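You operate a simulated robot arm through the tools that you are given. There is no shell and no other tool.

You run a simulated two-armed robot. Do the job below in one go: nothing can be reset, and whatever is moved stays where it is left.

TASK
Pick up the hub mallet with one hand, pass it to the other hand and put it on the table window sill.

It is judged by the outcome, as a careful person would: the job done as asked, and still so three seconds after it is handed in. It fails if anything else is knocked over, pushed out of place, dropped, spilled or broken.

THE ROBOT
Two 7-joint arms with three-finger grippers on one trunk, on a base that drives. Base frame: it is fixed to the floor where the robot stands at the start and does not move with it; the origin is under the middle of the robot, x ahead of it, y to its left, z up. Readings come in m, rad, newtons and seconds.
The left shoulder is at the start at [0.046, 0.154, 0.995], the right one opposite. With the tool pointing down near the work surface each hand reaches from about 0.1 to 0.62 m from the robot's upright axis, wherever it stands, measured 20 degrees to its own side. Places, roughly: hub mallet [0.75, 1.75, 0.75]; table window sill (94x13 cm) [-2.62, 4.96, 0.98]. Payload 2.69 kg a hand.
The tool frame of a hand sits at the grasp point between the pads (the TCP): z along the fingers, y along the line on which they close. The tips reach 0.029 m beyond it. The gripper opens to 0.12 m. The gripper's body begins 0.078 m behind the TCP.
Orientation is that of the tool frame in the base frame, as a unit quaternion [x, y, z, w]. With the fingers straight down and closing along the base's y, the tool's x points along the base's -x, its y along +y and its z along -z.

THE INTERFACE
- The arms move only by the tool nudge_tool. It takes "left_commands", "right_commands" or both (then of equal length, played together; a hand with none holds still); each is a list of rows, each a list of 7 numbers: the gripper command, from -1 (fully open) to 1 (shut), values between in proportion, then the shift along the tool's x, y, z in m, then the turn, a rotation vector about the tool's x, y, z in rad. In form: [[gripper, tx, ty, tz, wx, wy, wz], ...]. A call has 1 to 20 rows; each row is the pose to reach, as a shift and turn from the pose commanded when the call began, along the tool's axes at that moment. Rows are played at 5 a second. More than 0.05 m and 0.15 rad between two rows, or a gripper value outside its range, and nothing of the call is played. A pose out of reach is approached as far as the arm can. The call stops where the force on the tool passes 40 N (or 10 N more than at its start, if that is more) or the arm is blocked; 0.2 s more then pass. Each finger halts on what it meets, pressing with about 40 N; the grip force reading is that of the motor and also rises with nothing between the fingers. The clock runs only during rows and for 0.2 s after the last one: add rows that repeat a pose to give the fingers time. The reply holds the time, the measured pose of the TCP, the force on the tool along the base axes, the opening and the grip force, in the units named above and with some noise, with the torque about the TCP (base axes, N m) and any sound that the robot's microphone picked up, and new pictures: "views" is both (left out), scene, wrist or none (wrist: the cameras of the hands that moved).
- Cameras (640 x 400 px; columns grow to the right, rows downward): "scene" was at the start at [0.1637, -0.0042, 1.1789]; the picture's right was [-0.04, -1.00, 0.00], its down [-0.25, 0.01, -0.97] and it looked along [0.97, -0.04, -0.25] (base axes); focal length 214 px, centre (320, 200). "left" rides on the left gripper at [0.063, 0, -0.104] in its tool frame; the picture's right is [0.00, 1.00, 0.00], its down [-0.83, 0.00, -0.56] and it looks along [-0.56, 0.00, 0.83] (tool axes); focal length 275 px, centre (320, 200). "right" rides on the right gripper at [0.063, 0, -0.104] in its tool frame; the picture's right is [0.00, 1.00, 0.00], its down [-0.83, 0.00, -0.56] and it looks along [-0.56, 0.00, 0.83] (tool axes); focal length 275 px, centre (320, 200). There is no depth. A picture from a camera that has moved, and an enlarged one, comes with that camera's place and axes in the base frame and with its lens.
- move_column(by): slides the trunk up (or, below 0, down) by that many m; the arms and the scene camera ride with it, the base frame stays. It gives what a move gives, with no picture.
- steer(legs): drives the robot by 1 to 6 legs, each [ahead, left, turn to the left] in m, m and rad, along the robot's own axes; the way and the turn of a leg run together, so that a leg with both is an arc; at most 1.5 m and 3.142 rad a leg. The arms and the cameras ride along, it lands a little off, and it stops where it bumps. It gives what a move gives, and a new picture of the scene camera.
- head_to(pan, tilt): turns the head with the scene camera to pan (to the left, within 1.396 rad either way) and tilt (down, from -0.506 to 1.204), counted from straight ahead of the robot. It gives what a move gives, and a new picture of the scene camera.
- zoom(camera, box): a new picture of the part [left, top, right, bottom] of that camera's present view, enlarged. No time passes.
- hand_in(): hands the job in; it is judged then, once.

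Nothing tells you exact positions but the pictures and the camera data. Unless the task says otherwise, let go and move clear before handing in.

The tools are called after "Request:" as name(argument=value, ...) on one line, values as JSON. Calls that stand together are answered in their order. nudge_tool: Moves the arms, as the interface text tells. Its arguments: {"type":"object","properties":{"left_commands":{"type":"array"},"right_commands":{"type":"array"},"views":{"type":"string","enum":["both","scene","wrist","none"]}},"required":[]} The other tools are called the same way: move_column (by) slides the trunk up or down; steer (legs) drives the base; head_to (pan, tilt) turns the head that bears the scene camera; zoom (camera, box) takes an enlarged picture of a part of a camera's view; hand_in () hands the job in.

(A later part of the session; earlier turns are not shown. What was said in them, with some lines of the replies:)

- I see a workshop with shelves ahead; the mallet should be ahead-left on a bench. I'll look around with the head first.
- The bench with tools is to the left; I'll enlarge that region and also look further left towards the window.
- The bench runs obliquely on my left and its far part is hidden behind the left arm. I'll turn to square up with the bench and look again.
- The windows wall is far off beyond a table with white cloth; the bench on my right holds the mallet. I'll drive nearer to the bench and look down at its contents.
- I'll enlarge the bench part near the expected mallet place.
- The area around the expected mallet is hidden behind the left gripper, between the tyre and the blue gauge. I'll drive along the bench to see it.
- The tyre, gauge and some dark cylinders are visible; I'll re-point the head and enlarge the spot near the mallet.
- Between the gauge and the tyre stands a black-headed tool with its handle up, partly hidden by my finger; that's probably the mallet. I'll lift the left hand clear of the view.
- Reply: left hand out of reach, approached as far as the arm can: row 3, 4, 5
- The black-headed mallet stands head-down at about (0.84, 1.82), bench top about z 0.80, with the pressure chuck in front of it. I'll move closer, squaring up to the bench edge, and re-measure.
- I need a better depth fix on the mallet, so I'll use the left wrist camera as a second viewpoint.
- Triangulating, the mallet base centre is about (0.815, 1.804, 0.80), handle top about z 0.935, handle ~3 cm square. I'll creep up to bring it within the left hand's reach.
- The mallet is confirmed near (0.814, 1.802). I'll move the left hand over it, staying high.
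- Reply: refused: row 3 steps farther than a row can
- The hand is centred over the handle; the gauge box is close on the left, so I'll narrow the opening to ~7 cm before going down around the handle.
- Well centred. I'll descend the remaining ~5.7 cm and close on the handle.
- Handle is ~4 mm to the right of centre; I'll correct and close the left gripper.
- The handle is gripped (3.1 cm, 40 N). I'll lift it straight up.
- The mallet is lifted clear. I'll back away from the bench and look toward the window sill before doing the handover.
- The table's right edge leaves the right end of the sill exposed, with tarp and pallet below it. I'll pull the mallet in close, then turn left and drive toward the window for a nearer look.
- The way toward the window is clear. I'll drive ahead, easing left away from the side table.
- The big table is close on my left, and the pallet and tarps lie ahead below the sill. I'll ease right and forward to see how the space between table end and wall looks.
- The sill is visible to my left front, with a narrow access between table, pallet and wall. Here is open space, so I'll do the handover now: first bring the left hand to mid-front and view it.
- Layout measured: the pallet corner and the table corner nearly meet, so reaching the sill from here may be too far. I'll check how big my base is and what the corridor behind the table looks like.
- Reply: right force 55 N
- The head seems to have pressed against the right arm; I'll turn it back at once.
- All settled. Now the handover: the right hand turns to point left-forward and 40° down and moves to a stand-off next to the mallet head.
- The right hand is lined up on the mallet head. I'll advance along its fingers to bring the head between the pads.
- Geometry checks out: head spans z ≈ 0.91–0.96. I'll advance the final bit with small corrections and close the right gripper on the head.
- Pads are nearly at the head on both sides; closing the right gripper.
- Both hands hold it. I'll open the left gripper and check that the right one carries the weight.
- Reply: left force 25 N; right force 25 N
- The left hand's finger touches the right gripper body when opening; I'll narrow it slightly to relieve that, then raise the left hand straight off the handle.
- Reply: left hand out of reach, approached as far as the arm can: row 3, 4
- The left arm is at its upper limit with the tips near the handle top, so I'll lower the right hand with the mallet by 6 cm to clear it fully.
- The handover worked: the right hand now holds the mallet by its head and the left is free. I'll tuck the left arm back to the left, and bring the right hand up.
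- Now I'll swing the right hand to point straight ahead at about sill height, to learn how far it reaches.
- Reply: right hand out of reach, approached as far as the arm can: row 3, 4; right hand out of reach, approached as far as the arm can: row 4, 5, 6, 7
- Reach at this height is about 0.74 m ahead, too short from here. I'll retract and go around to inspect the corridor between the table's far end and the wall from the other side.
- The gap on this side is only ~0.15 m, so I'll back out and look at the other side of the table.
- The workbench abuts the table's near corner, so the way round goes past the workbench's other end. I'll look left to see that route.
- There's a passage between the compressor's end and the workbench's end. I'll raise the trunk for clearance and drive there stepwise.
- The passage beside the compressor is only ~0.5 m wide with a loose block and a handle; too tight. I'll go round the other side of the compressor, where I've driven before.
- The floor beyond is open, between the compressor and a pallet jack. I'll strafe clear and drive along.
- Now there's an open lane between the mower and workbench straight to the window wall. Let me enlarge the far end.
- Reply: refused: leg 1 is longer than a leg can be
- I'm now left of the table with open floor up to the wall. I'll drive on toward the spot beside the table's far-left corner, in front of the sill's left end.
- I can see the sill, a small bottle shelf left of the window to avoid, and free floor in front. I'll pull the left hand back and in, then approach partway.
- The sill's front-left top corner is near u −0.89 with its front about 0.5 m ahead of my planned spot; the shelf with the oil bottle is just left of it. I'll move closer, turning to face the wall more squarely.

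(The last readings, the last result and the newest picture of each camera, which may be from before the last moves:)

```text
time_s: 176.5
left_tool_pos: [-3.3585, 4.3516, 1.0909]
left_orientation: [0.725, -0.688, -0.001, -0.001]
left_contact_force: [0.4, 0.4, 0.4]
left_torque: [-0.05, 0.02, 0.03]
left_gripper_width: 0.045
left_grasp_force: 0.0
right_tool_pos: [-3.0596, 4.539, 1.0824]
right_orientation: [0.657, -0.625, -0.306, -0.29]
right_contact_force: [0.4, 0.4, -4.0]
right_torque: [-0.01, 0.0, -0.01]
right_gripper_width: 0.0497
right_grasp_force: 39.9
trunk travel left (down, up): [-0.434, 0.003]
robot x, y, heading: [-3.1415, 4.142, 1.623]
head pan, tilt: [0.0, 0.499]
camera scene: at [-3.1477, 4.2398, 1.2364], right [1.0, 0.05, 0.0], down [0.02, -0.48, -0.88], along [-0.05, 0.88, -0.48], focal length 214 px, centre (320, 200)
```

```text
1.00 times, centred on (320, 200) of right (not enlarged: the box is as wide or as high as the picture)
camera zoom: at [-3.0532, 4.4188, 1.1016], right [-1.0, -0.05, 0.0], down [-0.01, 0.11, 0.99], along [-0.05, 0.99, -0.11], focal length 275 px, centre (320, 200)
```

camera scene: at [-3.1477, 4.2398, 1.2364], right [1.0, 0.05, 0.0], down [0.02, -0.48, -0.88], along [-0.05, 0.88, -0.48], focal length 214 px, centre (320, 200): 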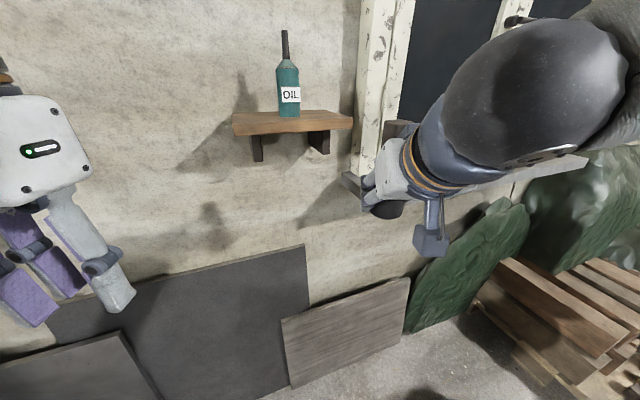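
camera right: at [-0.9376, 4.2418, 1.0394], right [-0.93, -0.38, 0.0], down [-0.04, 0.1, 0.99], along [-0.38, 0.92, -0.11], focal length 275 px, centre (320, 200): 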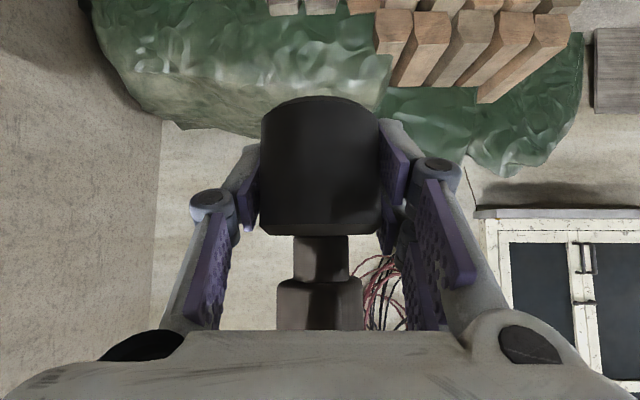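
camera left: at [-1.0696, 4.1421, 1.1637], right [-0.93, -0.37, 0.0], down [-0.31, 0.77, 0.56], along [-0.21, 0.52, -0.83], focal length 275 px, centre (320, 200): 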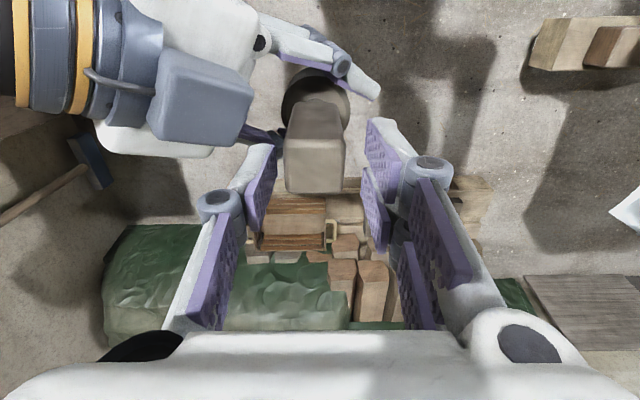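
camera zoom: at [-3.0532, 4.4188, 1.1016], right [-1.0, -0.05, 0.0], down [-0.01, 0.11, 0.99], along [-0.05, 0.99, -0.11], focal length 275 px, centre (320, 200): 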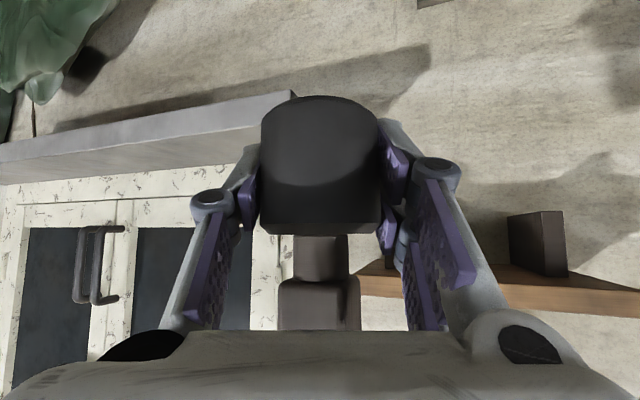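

Request:
zoom(camera="right", box=[0, 70, 320, 220])

Request:
zoom(camera="scene", box=[320, 120, 480, 220])

```text
2.00 times, centred on (160, 145) of right
camera zoom: at [-3.0532, 4.4188, 1.1016], right [-1.0, -0.05, 0.0], down [-0.01, 0.11, 0.99], along [-0.05, 0.99, -0.11], focal length 551 px, centre (640, 310)
```

zoom: 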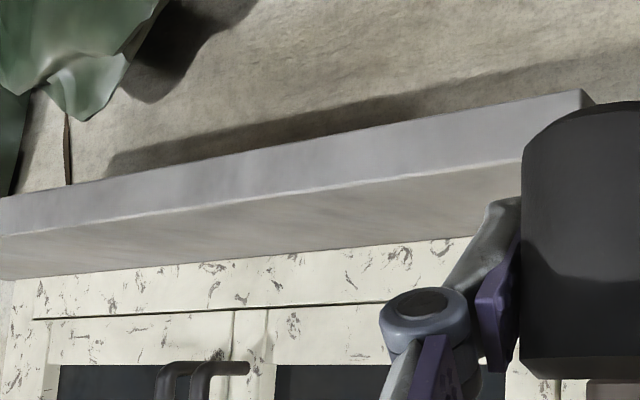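

```text
4.00 times, centred on (400, 170) of scene
camera zoom: at [-3.1477, 4.2398, 1.2364], right [1.0, 0.05, 0.0], down [0.02, -0.48, -0.88], along [-0.05, 0.88, -0.48], focal length 858 px, centre (0, 320)
```

zoom: 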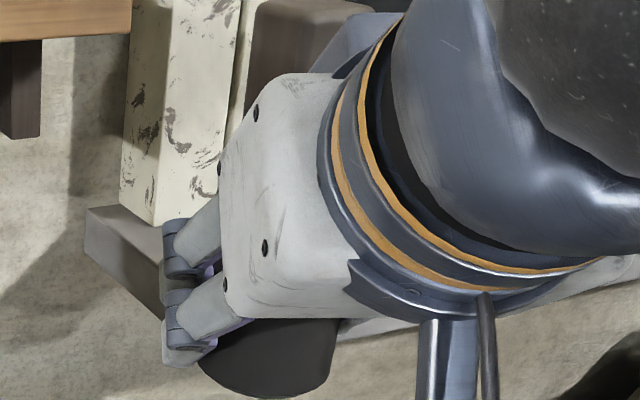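

Measurements agree: sill top z ≈ 0.98, front edge at v ≈ 5.53, window frame at v ≈ 5.66, left end u ≈ −0.90. I'll make a small base shift to the right/forward so the arm reaches comfortably.

Request:
steer(legs=[[0.09, -0.1, 0]])

Request:
zoom(camera="right", box=[0, 0, 640, 400])

```text
time_s: 177.9
left_tool_pos: [-3.2644, 4.4461, 1.0894]
left_orientation: [0.725, -0.689, 0.0, 0.0]
left_contact_force: [0.1, -0.3, 0.0]
left_torque: [-0.02, 0.07, -0.01]
left_gripper_width: 0.0449
left_grasp_force: 0.1
right_tool_pos: [-2.9665, 4.6338, 1.0822]
right_orientation: [0.658, -0.624, -0.306, -0.29]
right_contact_force: [0.6, -0.6, -4.0]
right_torque: [-0.01, 0.05, 0.02]
right_gripper_width: 0.0498
right_grasp_force: 40.4
trunk travel left (down, up): [-0.434, 0.003]
robot x, y, heading: [-3.053, 4.233, 1.621]
head pan, tilt: [0.0, 0.499]
camera scene: at [-3.0548, 4.3337, 1.2364], right [1.0, 0.05, 0.0], down [0.02, -0.48, -0.88], along [-0.05, 0.88, -0.48], focal length 214 px, centre (320, 200)
```

scene: 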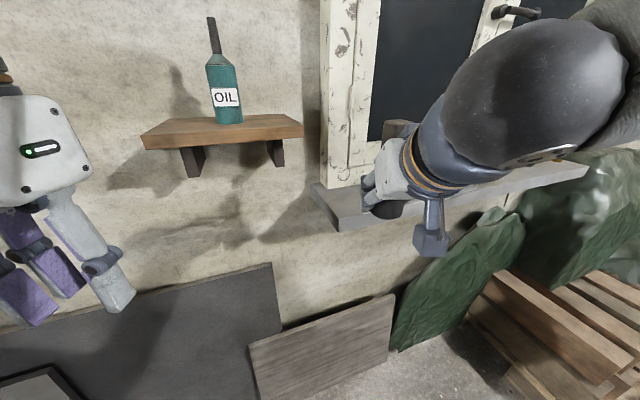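

```text
1.00 times, centred on (320, 200) of right (not enlarged: the box is as wide or as high as the picture)
camera zoom: at [-2.9604, 4.5126, 1.1015], right [-1.0, -0.05, 0.0], down [-0.01, 0.11, 0.99], along [-0.05, 0.99, -0.11], focal length 275 px, centre (320, 200)
```

zoom: 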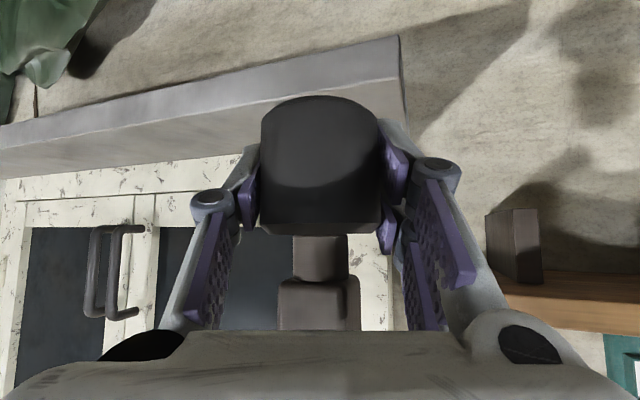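

Now I'll move the right hand right and forward over the sill, staying about 7 cm above it.

Request:
nudge_tool(right_commands=[[1, 0, -0.04, 0, 0, 0, 0], [1, 0, -0.0835, 0, 0, 0, 0], [1, -0.0257, -0.0835, 0.0306, 0, 0, 0], [1, -0.0514, -0.0835, 0.0613, 0, 0, 0], [1, -0.0772, -0.0835, 0.0919, 0, 0, 0], [1, -0.1029, -0.0835, 0.1226, 0, 0, 0], [1, -0.1029, -0.0835, 0.1226, 0, 0, 0]], views="both")

```text
time_s: 179.5
left_tool_pos: [-3.2652, 4.4452, 1.0899]
left_orientation: [0.726, -0.688, 0.0, 0.0]
left_contact_force: [0.4, -0.3, -0.2]
left_torque: [0.01, -0.02, -0.03]
left_gripper_width: 0.0451
left_grasp_force: 0.0
right_tool_pos: [-2.8932, 4.7955, 1.0843]
right_orientation: [0.657, -0.625, -0.305, -0.292]
right_contact_force: [0.2, -0.4, -3.3]
right_torque: [0.02, -0.02, 0.0]
right_gripper_width: 0.0493
right_grasp_force: 39.9
trunk travel left (down, up): [-0.434, 0.003]
robot x, y, heading: [-3.0548, 4.2343, 1.624]
head pan, tilt: [0.0, 0.499]
camera scene: at [-3.0552, 4.3327, 1.2365], right [1.0, 0.05, 0.0], down [0.02, -0.48, -0.88], along [-0.05, 0.88, -0.48], focal length 214 px, centre (320, 200)
camera right: at [-2.8866, 4.6748, 1.1031], right [-1.0, -0.05, 0.0], down [-0.01, 0.11, 0.99], along [-0.05, 0.99, -0.11], focal length 275 px, centre (320, 200)
```

scene: 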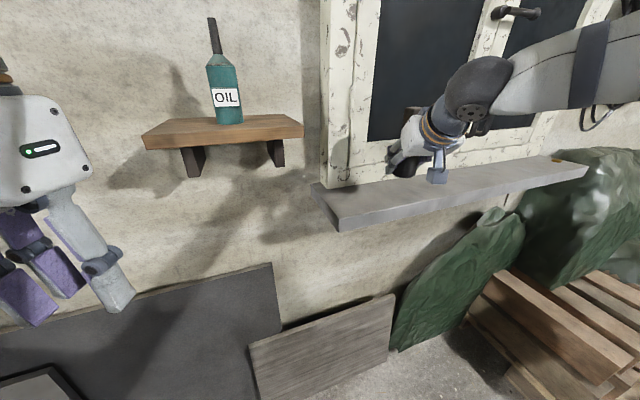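
right: 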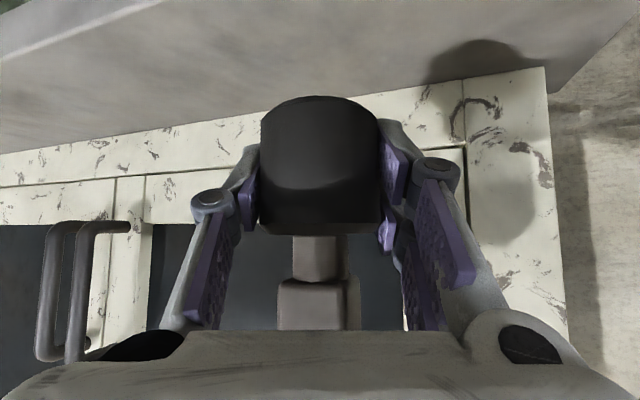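

The mallet is above the sill; 5 cm more forward centres it in depth. Then I'll lower to just above the surface.

Request:
nudge_tool(right_commands=[[1, -0.0174, 0, 0.0207, 0, 0, 0], [1, -0.0347, 0, 0.0414, 0, 0, 0], [1, -0.0347, 0, 0.0414, 0, 0, 0], [1, -0.0117, 0, 0.0607, 0, 0, 0], [1, 0.0074, 0, 0.0768, 0, 0, 0], [1, 0.0112, 0, 0.08, 0, 0, 0], [1, 0.0112, 0, 0.08, 0, 0, 0]], views="both")

Request:
zoom(camera="scene", box=[300, 90, 500, 215])

```text
time_s: 181.1
left_tool_pos: [-3.2642, 4.4454, 1.0897]
left_orientation: [0.725, -0.688, -0.001, 0.0]
left_contact_force: [0.3, 0.1, 1.2]
left_torque: [-0.01, 0.03, 0.01]
left_gripper_width: 0.0449
left_grasp_force: 0.1
right_tool_pos: [-2.893, 4.8519, 1.0207]
right_orientation: [0.657, -0.624, -0.306, -0.291]
right_contact_force: [-0.4, 0.0, -4.7]
right_torque: [0.01, -0.02, 0.03]
right_gripper_width: 0.0496
right_grasp_force: 40.2
trunk travel left (down, up): [-0.434, 0.003]
robot x, y, heading: [-3.0494, 4.2397, 1.624]
head pan, tilt: [0.0, 0.499]
camera scene: at [-3.0553, 4.3334, 1.2364], right [1.0, 0.05, 0.0], down [0.02, -0.48, -0.88], along [-0.05, 0.88, -0.48], focal length 214 px, centre (320, 200)
camera right: at [-2.8869, 4.7312, 1.0404], right [-1.0, -0.05, 0.0], down [-0.01, 0.11, 0.99], along [-0.05, 0.99, -0.11], focal length 275 px, centre (320, 200)
```

scene: 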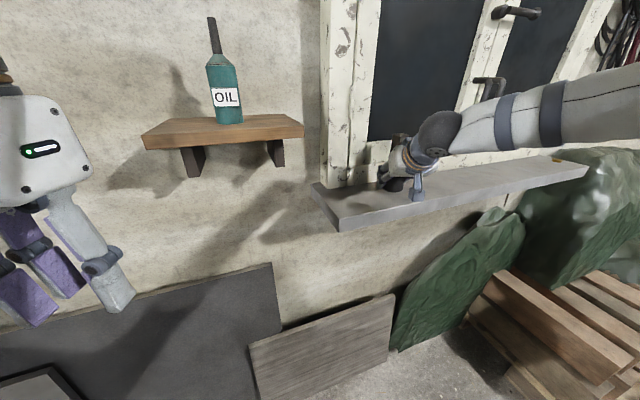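
right: 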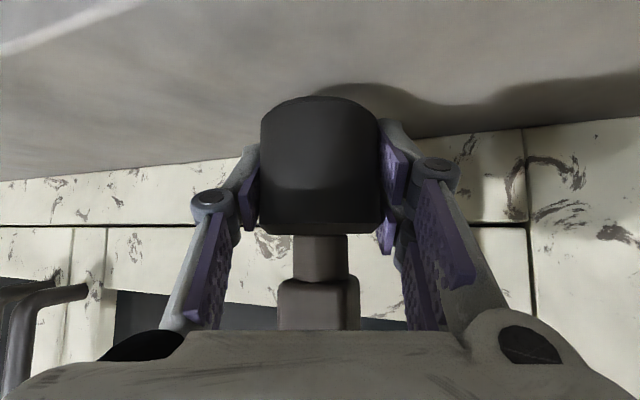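

```text
3.20 times, centred on (400, 152) of scene
camera zoom: at [-3.0553, 4.3334, 1.2364], right [1.0, 0.05, 0.0], down [0.02, -0.48, -0.88], along [-0.05, 0.88, -0.48], focal length 686 px, centre (64, 352)
```

zoom: 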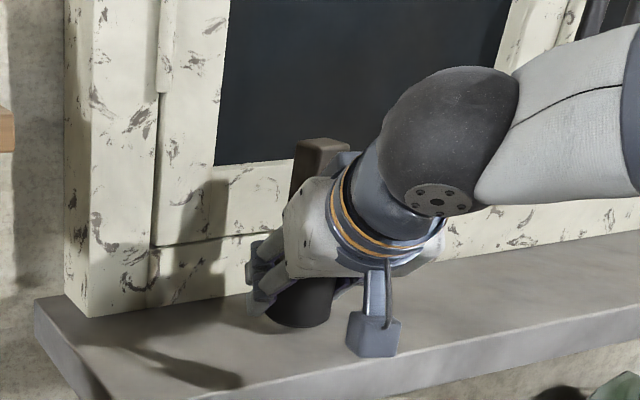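

The mallet is ~1 cm above the sill, centred in depth. Lowering gently now while watching the force.

Request:
nudge_tool(right_commands=[[1, 0.0023, 0, 0.0019, 0, 0, 0], [1, 0.0046, 0, 0.0039, 0, 0, 0], [1, 0.0061, 0, 0.0051, 0, 0, 0], [1, 0.0061, 0, 0.0051, 0, 0, 0]], views="wrist")

```text
time_s: 182.1
left_tool_pos: [-3.2651, 4.4471, 1.0899]
left_orientation: [0.725, -0.689, -0.001, 0.0]
left_contact_force: [-0.4, -0.7, -0.3]
left_torque: [-0.01, 0.02, 0.0]
left_gripper_width: 0.0447
left_grasp_force: 0.2
right_tool_pos: [-2.8942, 4.8505, 1.0143]
right_orientation: [0.657, -0.625, -0.305, -0.291]
right_contact_force: [-0.4, -0.1, -4.8]
right_torque: [0.03, 0.02, -0.01]
right_gripper_width: 0.0496
right_grasp_force: 40.0
trunk travel left (down, up): [-0.434, 0.003]
robot x, y, heading: [-3.0493, 4.2329, 1.62]
head pan, tilt: [0.0, 0.499]
camera right: at [-2.8878, 4.7306, 1.0334], right [-1.0, -0.05, 0.0], down [-0.01, 0.11, 0.99], along [-0.05, 0.99, -0.11], focal length 275 px, centre (320, 200)
```

right: 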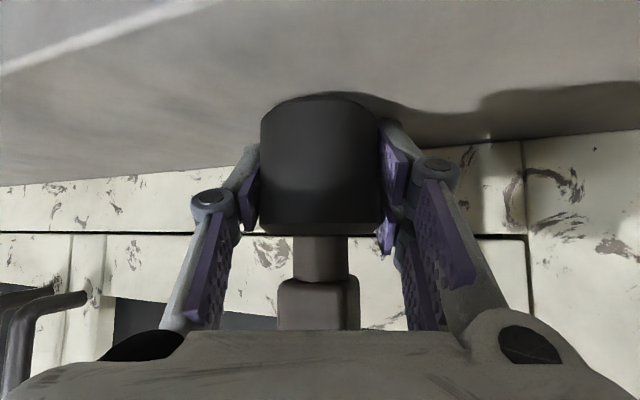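

No contact yet (weight still on the hand). I'll continue down in tiny steps.

Request:
nudge_tool(right_commands=[[1, 0.0015, 0, 0.0013, 0, 0, 0], [1, 0.0031, 0, 0.0026, 0, 0, 0], [1, 0.0031, 0, 0.0026, 0, 0, 0]], views="none")

```text
time_s: 182.9
left_tool_pos: [-3.2655, 4.4439, 1.0909]
left_orientation: [0.725, -0.689, -0.002, -0.001]
left_contact_force: [-0.3, 1.0, -0.4]
left_torque: [0.0, 0.0, 0.02]
left_gripper_width: 0.0449
left_grasp_force: 0.0
right_tool_pos: [-2.8943, 4.8507, 1.0132]
right_orientation: [0.655, -0.624, -0.308, -0.293]
right_contact_force: [2.5, 3.0, 13.0]
right_torque: [0.2, 0.43, -0.15]
right_gripper_width: 0.0495
right_grasp_force: 40.5
trunk travel left (down, up): [-0.434, 0.003]
robot x, y, heading: [-3.0501, 4.239, 1.622]
head pan, tilt: [0.0, 0.499]
```

Contact with the sill (13 N). I'll ease off the preload a touch and open the right gripper gradually.

Request:
nudge_tool(right_commands=[[1, -0.0015, 0, -0.0013, 0, 0, 0], [1, -0.0015, 0, -0.0013, 0, 0, 0], [0.1, -0.0015, 0, -0.0013, 0, 0, 0], [-0.1, -0.0015, 0, -0.0013, 0, 0, 0], [-0.2, -0.0015, 0, -0.0013, 0, 0, 0], [-0.2, -0.0015, 0, -0.0013, 0, 0, 0]], views="both")

Request:
zoom(camera="scene", box=[320, 100, 480, 200])

```text
time_s: 184.3
left_tool_pos: [-3.2651, 4.4455, 1.0904]
left_orientation: [0.725, -0.689, -0.001, -0.001]
left_contact_force: [-0.1, -0.1, 0.0]
left_torque: [0.0, 0.01, 0.0]
left_gripper_width: 0.0452
left_grasp_force: 0.1
right_tool_pos: [-2.8941, 4.8502, 1.0104]
right_orientation: [0.658, -0.625, -0.304, -0.29]
right_contact_force: [0.0, 1.3, 5.1]
right_torque: [0.1, 0.17, -0.07]
right_gripper_width: 0.0747
right_grasp_force: 0.0
trunk travel left (down, up): [-0.434, 0.003]
robot x, y, heading: [-3.0518, 4.2331, 1.623]
head pan, tilt: [0.0, 0.499]
camera scene: at [-3.0554, 4.333, 1.2363], right [1.0, 0.05, 0.0], down [0.02, -0.48, -0.88], along [-0.05, 0.88, -0.48], focal length 214 px, centre (320, 200)
camera right: at [-2.8877, 4.7298, 1.0298], right [-1.0, -0.05, 0.0], down [-0.01, 0.11, 0.99], along [-0.05, 0.99, -0.11], focal length 275 px, centre (320, 200)
```

scene: 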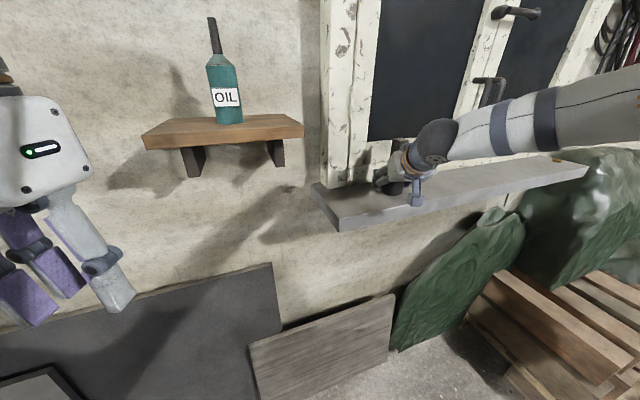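
right: 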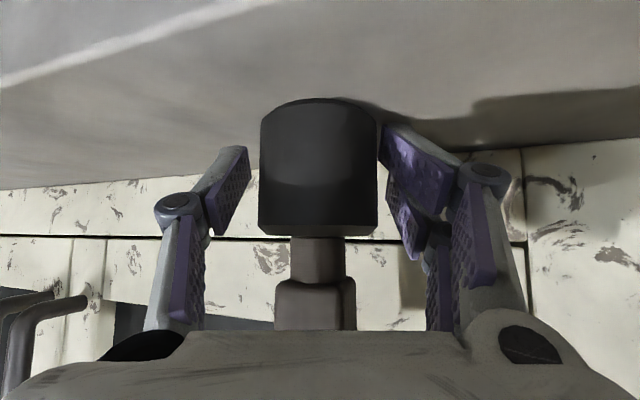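

```text
4.00 times, centred on (400, 150) of scene
camera zoom: at [-3.0554, 4.333, 1.2363], right [1.0, 0.05, 0.0], down [0.02, -0.48, -0.88], along [-0.05, 0.88, -0.48], focal length 858 px, centre (0, 400)
```

zoom: 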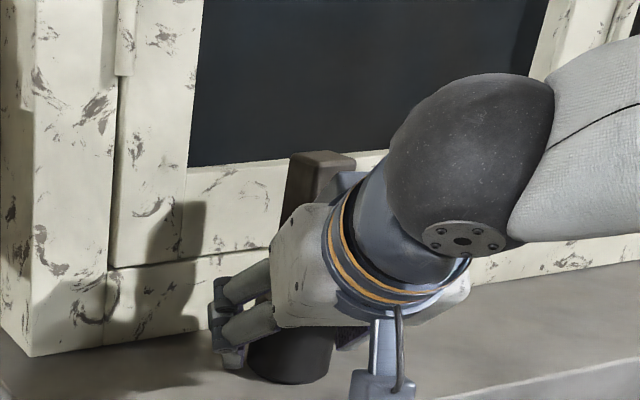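

The mallet stands on its own. I'll lift the hand 3 mm off, open a bit more, and withdraw straight back.

Request:
nudge_tool(right_commands=[[-0.2, -0.0023, 0.001, -0.0019, 0, 0, 0], [-0.5, -0.0031, 0.001, -0.0026, 0, 0, 0], [-0.5, -0.0031, 0.001, -0.0026, 0, 0, 0]], views="wrist")

```text
time_s: 185.1
left_tool_pos: [-3.2644, 4.4459, 1.0905]
left_orientation: [0.725, -0.688, 0.0, -0.001]
left_contact_force: [-0.1, -1.6, -0.2]
left_torque: [0.01, 0.0, 0.02]
left_gripper_width: 0.0451
left_grasp_force: 0.1
right_tool_pos: [-2.8963, 4.8493, 1.0147]
right_orientation: [0.657, -0.625, -0.305, -0.291]
right_contact_force: [-0.1, -0.5, -1.2]
right_torque: [0.02, 0.0, -0.03]
right_gripper_width: 0.0901
right_grasp_force: 0.1
trunk travel left (down, up): [-0.434, 0.003]
robot x, y, heading: [-3.0475, 4.2361, 1.62]
head pan, tilt: [0.0, 0.499]
camera right: at [-2.8899, 4.7293, 1.0355], right [-1.0, -0.05, 0.0], down [-0.01, 0.11, 0.99], along [-0.05, 0.99, -0.11], focal length 275 px, centre (320, 200)
```

right: 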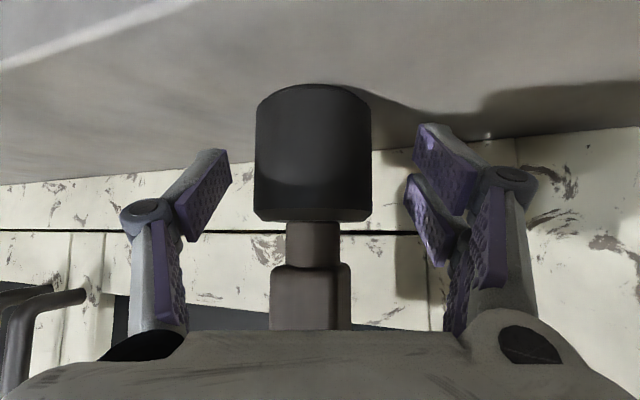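

Free and centred between the fingers; withdrawing straight back.

Request:
nudge_tool(right_commands=[[-0.5, 0.0193, 0, -0.023, 0, 0, 0], [-0.5, 0.045, 0, -0.0536, 0, 0, 0], [-0.5, 0.0707, 0, -0.0843, 0, 0, 0], [-0.5, 0.0965, 0, -0.1149, 0, 0, 0], [-0.5, 0.1222, 0, -0.1455, 0, 0, 0], [-0.5, 0.1222, 0, -0.1455, 0, 0, 0]], views="both")

Request:
zoom(camera="scene", box=[300, 90, 500, 215])

```text
time_s: 186.5
left_tool_pos: [-3.2647, 4.4461, 1.0899]
left_orientation: [0.726, -0.688, -0.001, -0.001]
left_contact_force: [-0.4, 0.2, 0.0]
left_torque: [0.01, 0.02, -0.01]
left_gripper_width: 0.0452
left_grasp_force: 0.1
right_tool_pos: [-2.8866, 4.6585, 1.0189]
right_orientation: [0.658, -0.624, -0.306, -0.291]
right_contact_force: [-0.4, 0.0, 0.3]
right_torque: [0.01, -0.03, -0.02]
right_gripper_width: 0.0902
right_grasp_force: 0.0
trunk travel left (down, up): [-0.434, 0.003]
robot x, y, heading: [-3.0488, 4.2352, 1.624]
head pan, tilt: [0.0, 0.499]
camera scene: at [-3.0559, 4.3333, 1.2364], right [1.0, 0.05, 0.0], down [0.03, -0.48, -0.88], along [-0.05, 0.88, -0.48], focal length 214 px, centre (320, 200)
camera right: at [-2.8803, 4.5389, 1.0374], right [-1.0, -0.05, 0.0], down [-0.01, 0.11, 0.99], along [-0.05, 0.99, -0.11], focal length 275 px, centre (320, 200)
```

scene: 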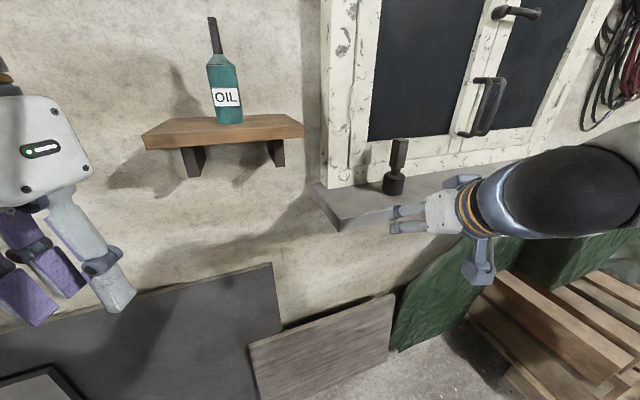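
right: 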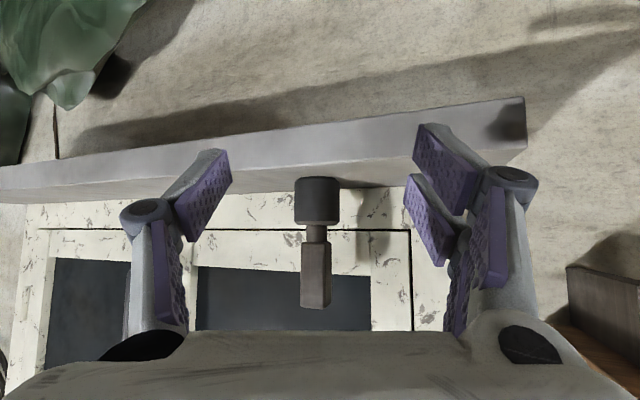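

```text
3.20 times, centred on (400, 152) of scene
camera zoom: at [-3.0559, 4.3333, 1.2364], right [1.0, 0.05, 0.0], down [0.03, -0.48, -0.88], along [-0.05, 0.88, -0.48], focal length 686 px, centre (64, 352)
```

zoom: 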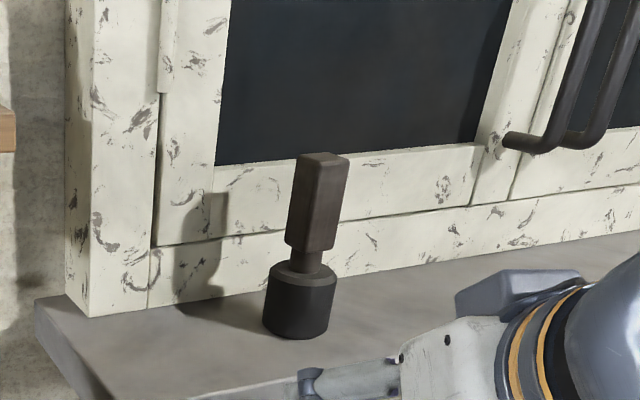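

The mallet stands upright on the sill, well inside its edges. I'll pull the hand a little further clear and make a last check.

Request:
nudge_tool(right_commands=[[-0.5, 0.0193, 0, -0.023, 0, 0, 0], [-0.5, 0.045, 0, -0.0536, 0, 0, 0], [-0.5, 0.0643, 0, -0.0766, 0, 0, 0], [-0.5, 0.0643, 0, -0.0766, 0, 0, 0]], views="both")

```text
time_s: 187.5
left_tool_pos: [-3.2647, 4.4467, 1.0895]
left_orientation: [0.726, -0.688, -0.001, -0.001]
left_contact_force: [0.4, 0.0, 0.0]
left_torque: [-0.01, -0.02, 0.0]
left_gripper_width: 0.0452
left_grasp_force: 0.0
right_tool_pos: [-2.8925, 4.6088, 1.0478]
right_orientation: [0.658, -0.624, -0.305, -0.291]
right_contact_force: [-0.1, 1.3, 0.1]
right_torque: [0.0, -0.01, 0.02]
right_gripper_width: 0.0898
right_grasp_force: 0.1
right hand out of reach, approached as far as the arm can: row 2, 3, 4
trunk travel left (down, up): [-0.434, 0.003]
robot x, y, heading: [-3.0543, 4.2375, 1.624]
head pan, tilt: [0.0, 0.499]
camera scene: at [-3.0554, 4.3333, 1.2364], right [1.0, 0.05, 0.0], down [0.02, -0.48, -0.88], along [-0.05, 0.88, -0.48], focal length 214 px, centre (320, 200)
camera right: at [-2.8869, 4.4896, 1.0663], right [-1.0, -0.05, 0.0], down [-0.01, 0.11, 0.99], along [-0.05, 0.99, -0.11], focal length 275 px, centre (320, 200)
```

scene: 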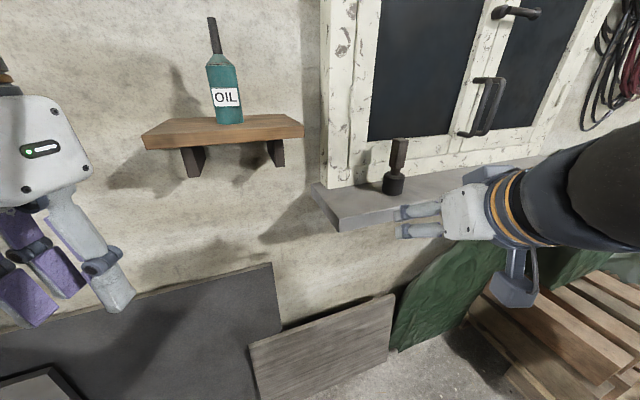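
right: 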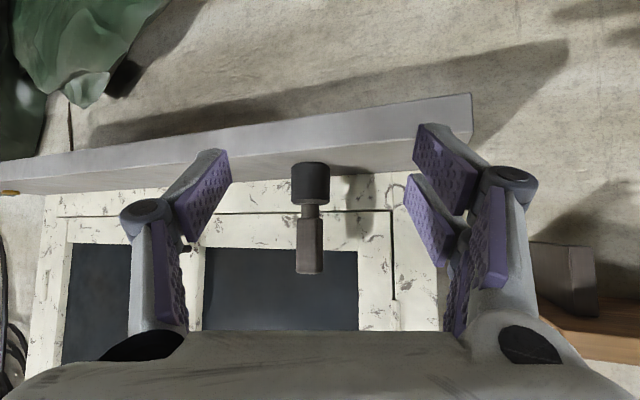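

The mallet stands steadily on the window sill, both hands are clear of it, and nothing else looks moved. I'm handing in.

Request:
hand_in()

```text
The job is handed in.
```

The hub mallet is standing upright on the window sill, about 18 cm in from the left end and centred front to back. I picked it up from the bench with the left hand, passed it to the right hand, and set it down with the right. Both hands were clear of it when I handed in.

- **Which object I took:** several tools on the bench looked like mallets. I took the black-headed one standing between the gauge and the tyre, because it was nearest the position you gave.
- **Contacts on the way:** the robot touched itself twice, with the head pressing on the right arm and a left finger pushing on the right gripper during the handover. I backed off both times. I saw nothing else knocked over or moved.
- **Route:** the sill was out of reach from the side nearest the bench, so I carried the mallet around the compressor, workbench and table to reach it from the left. The base crossed the air hose and cable lying on the floor near the compressor.
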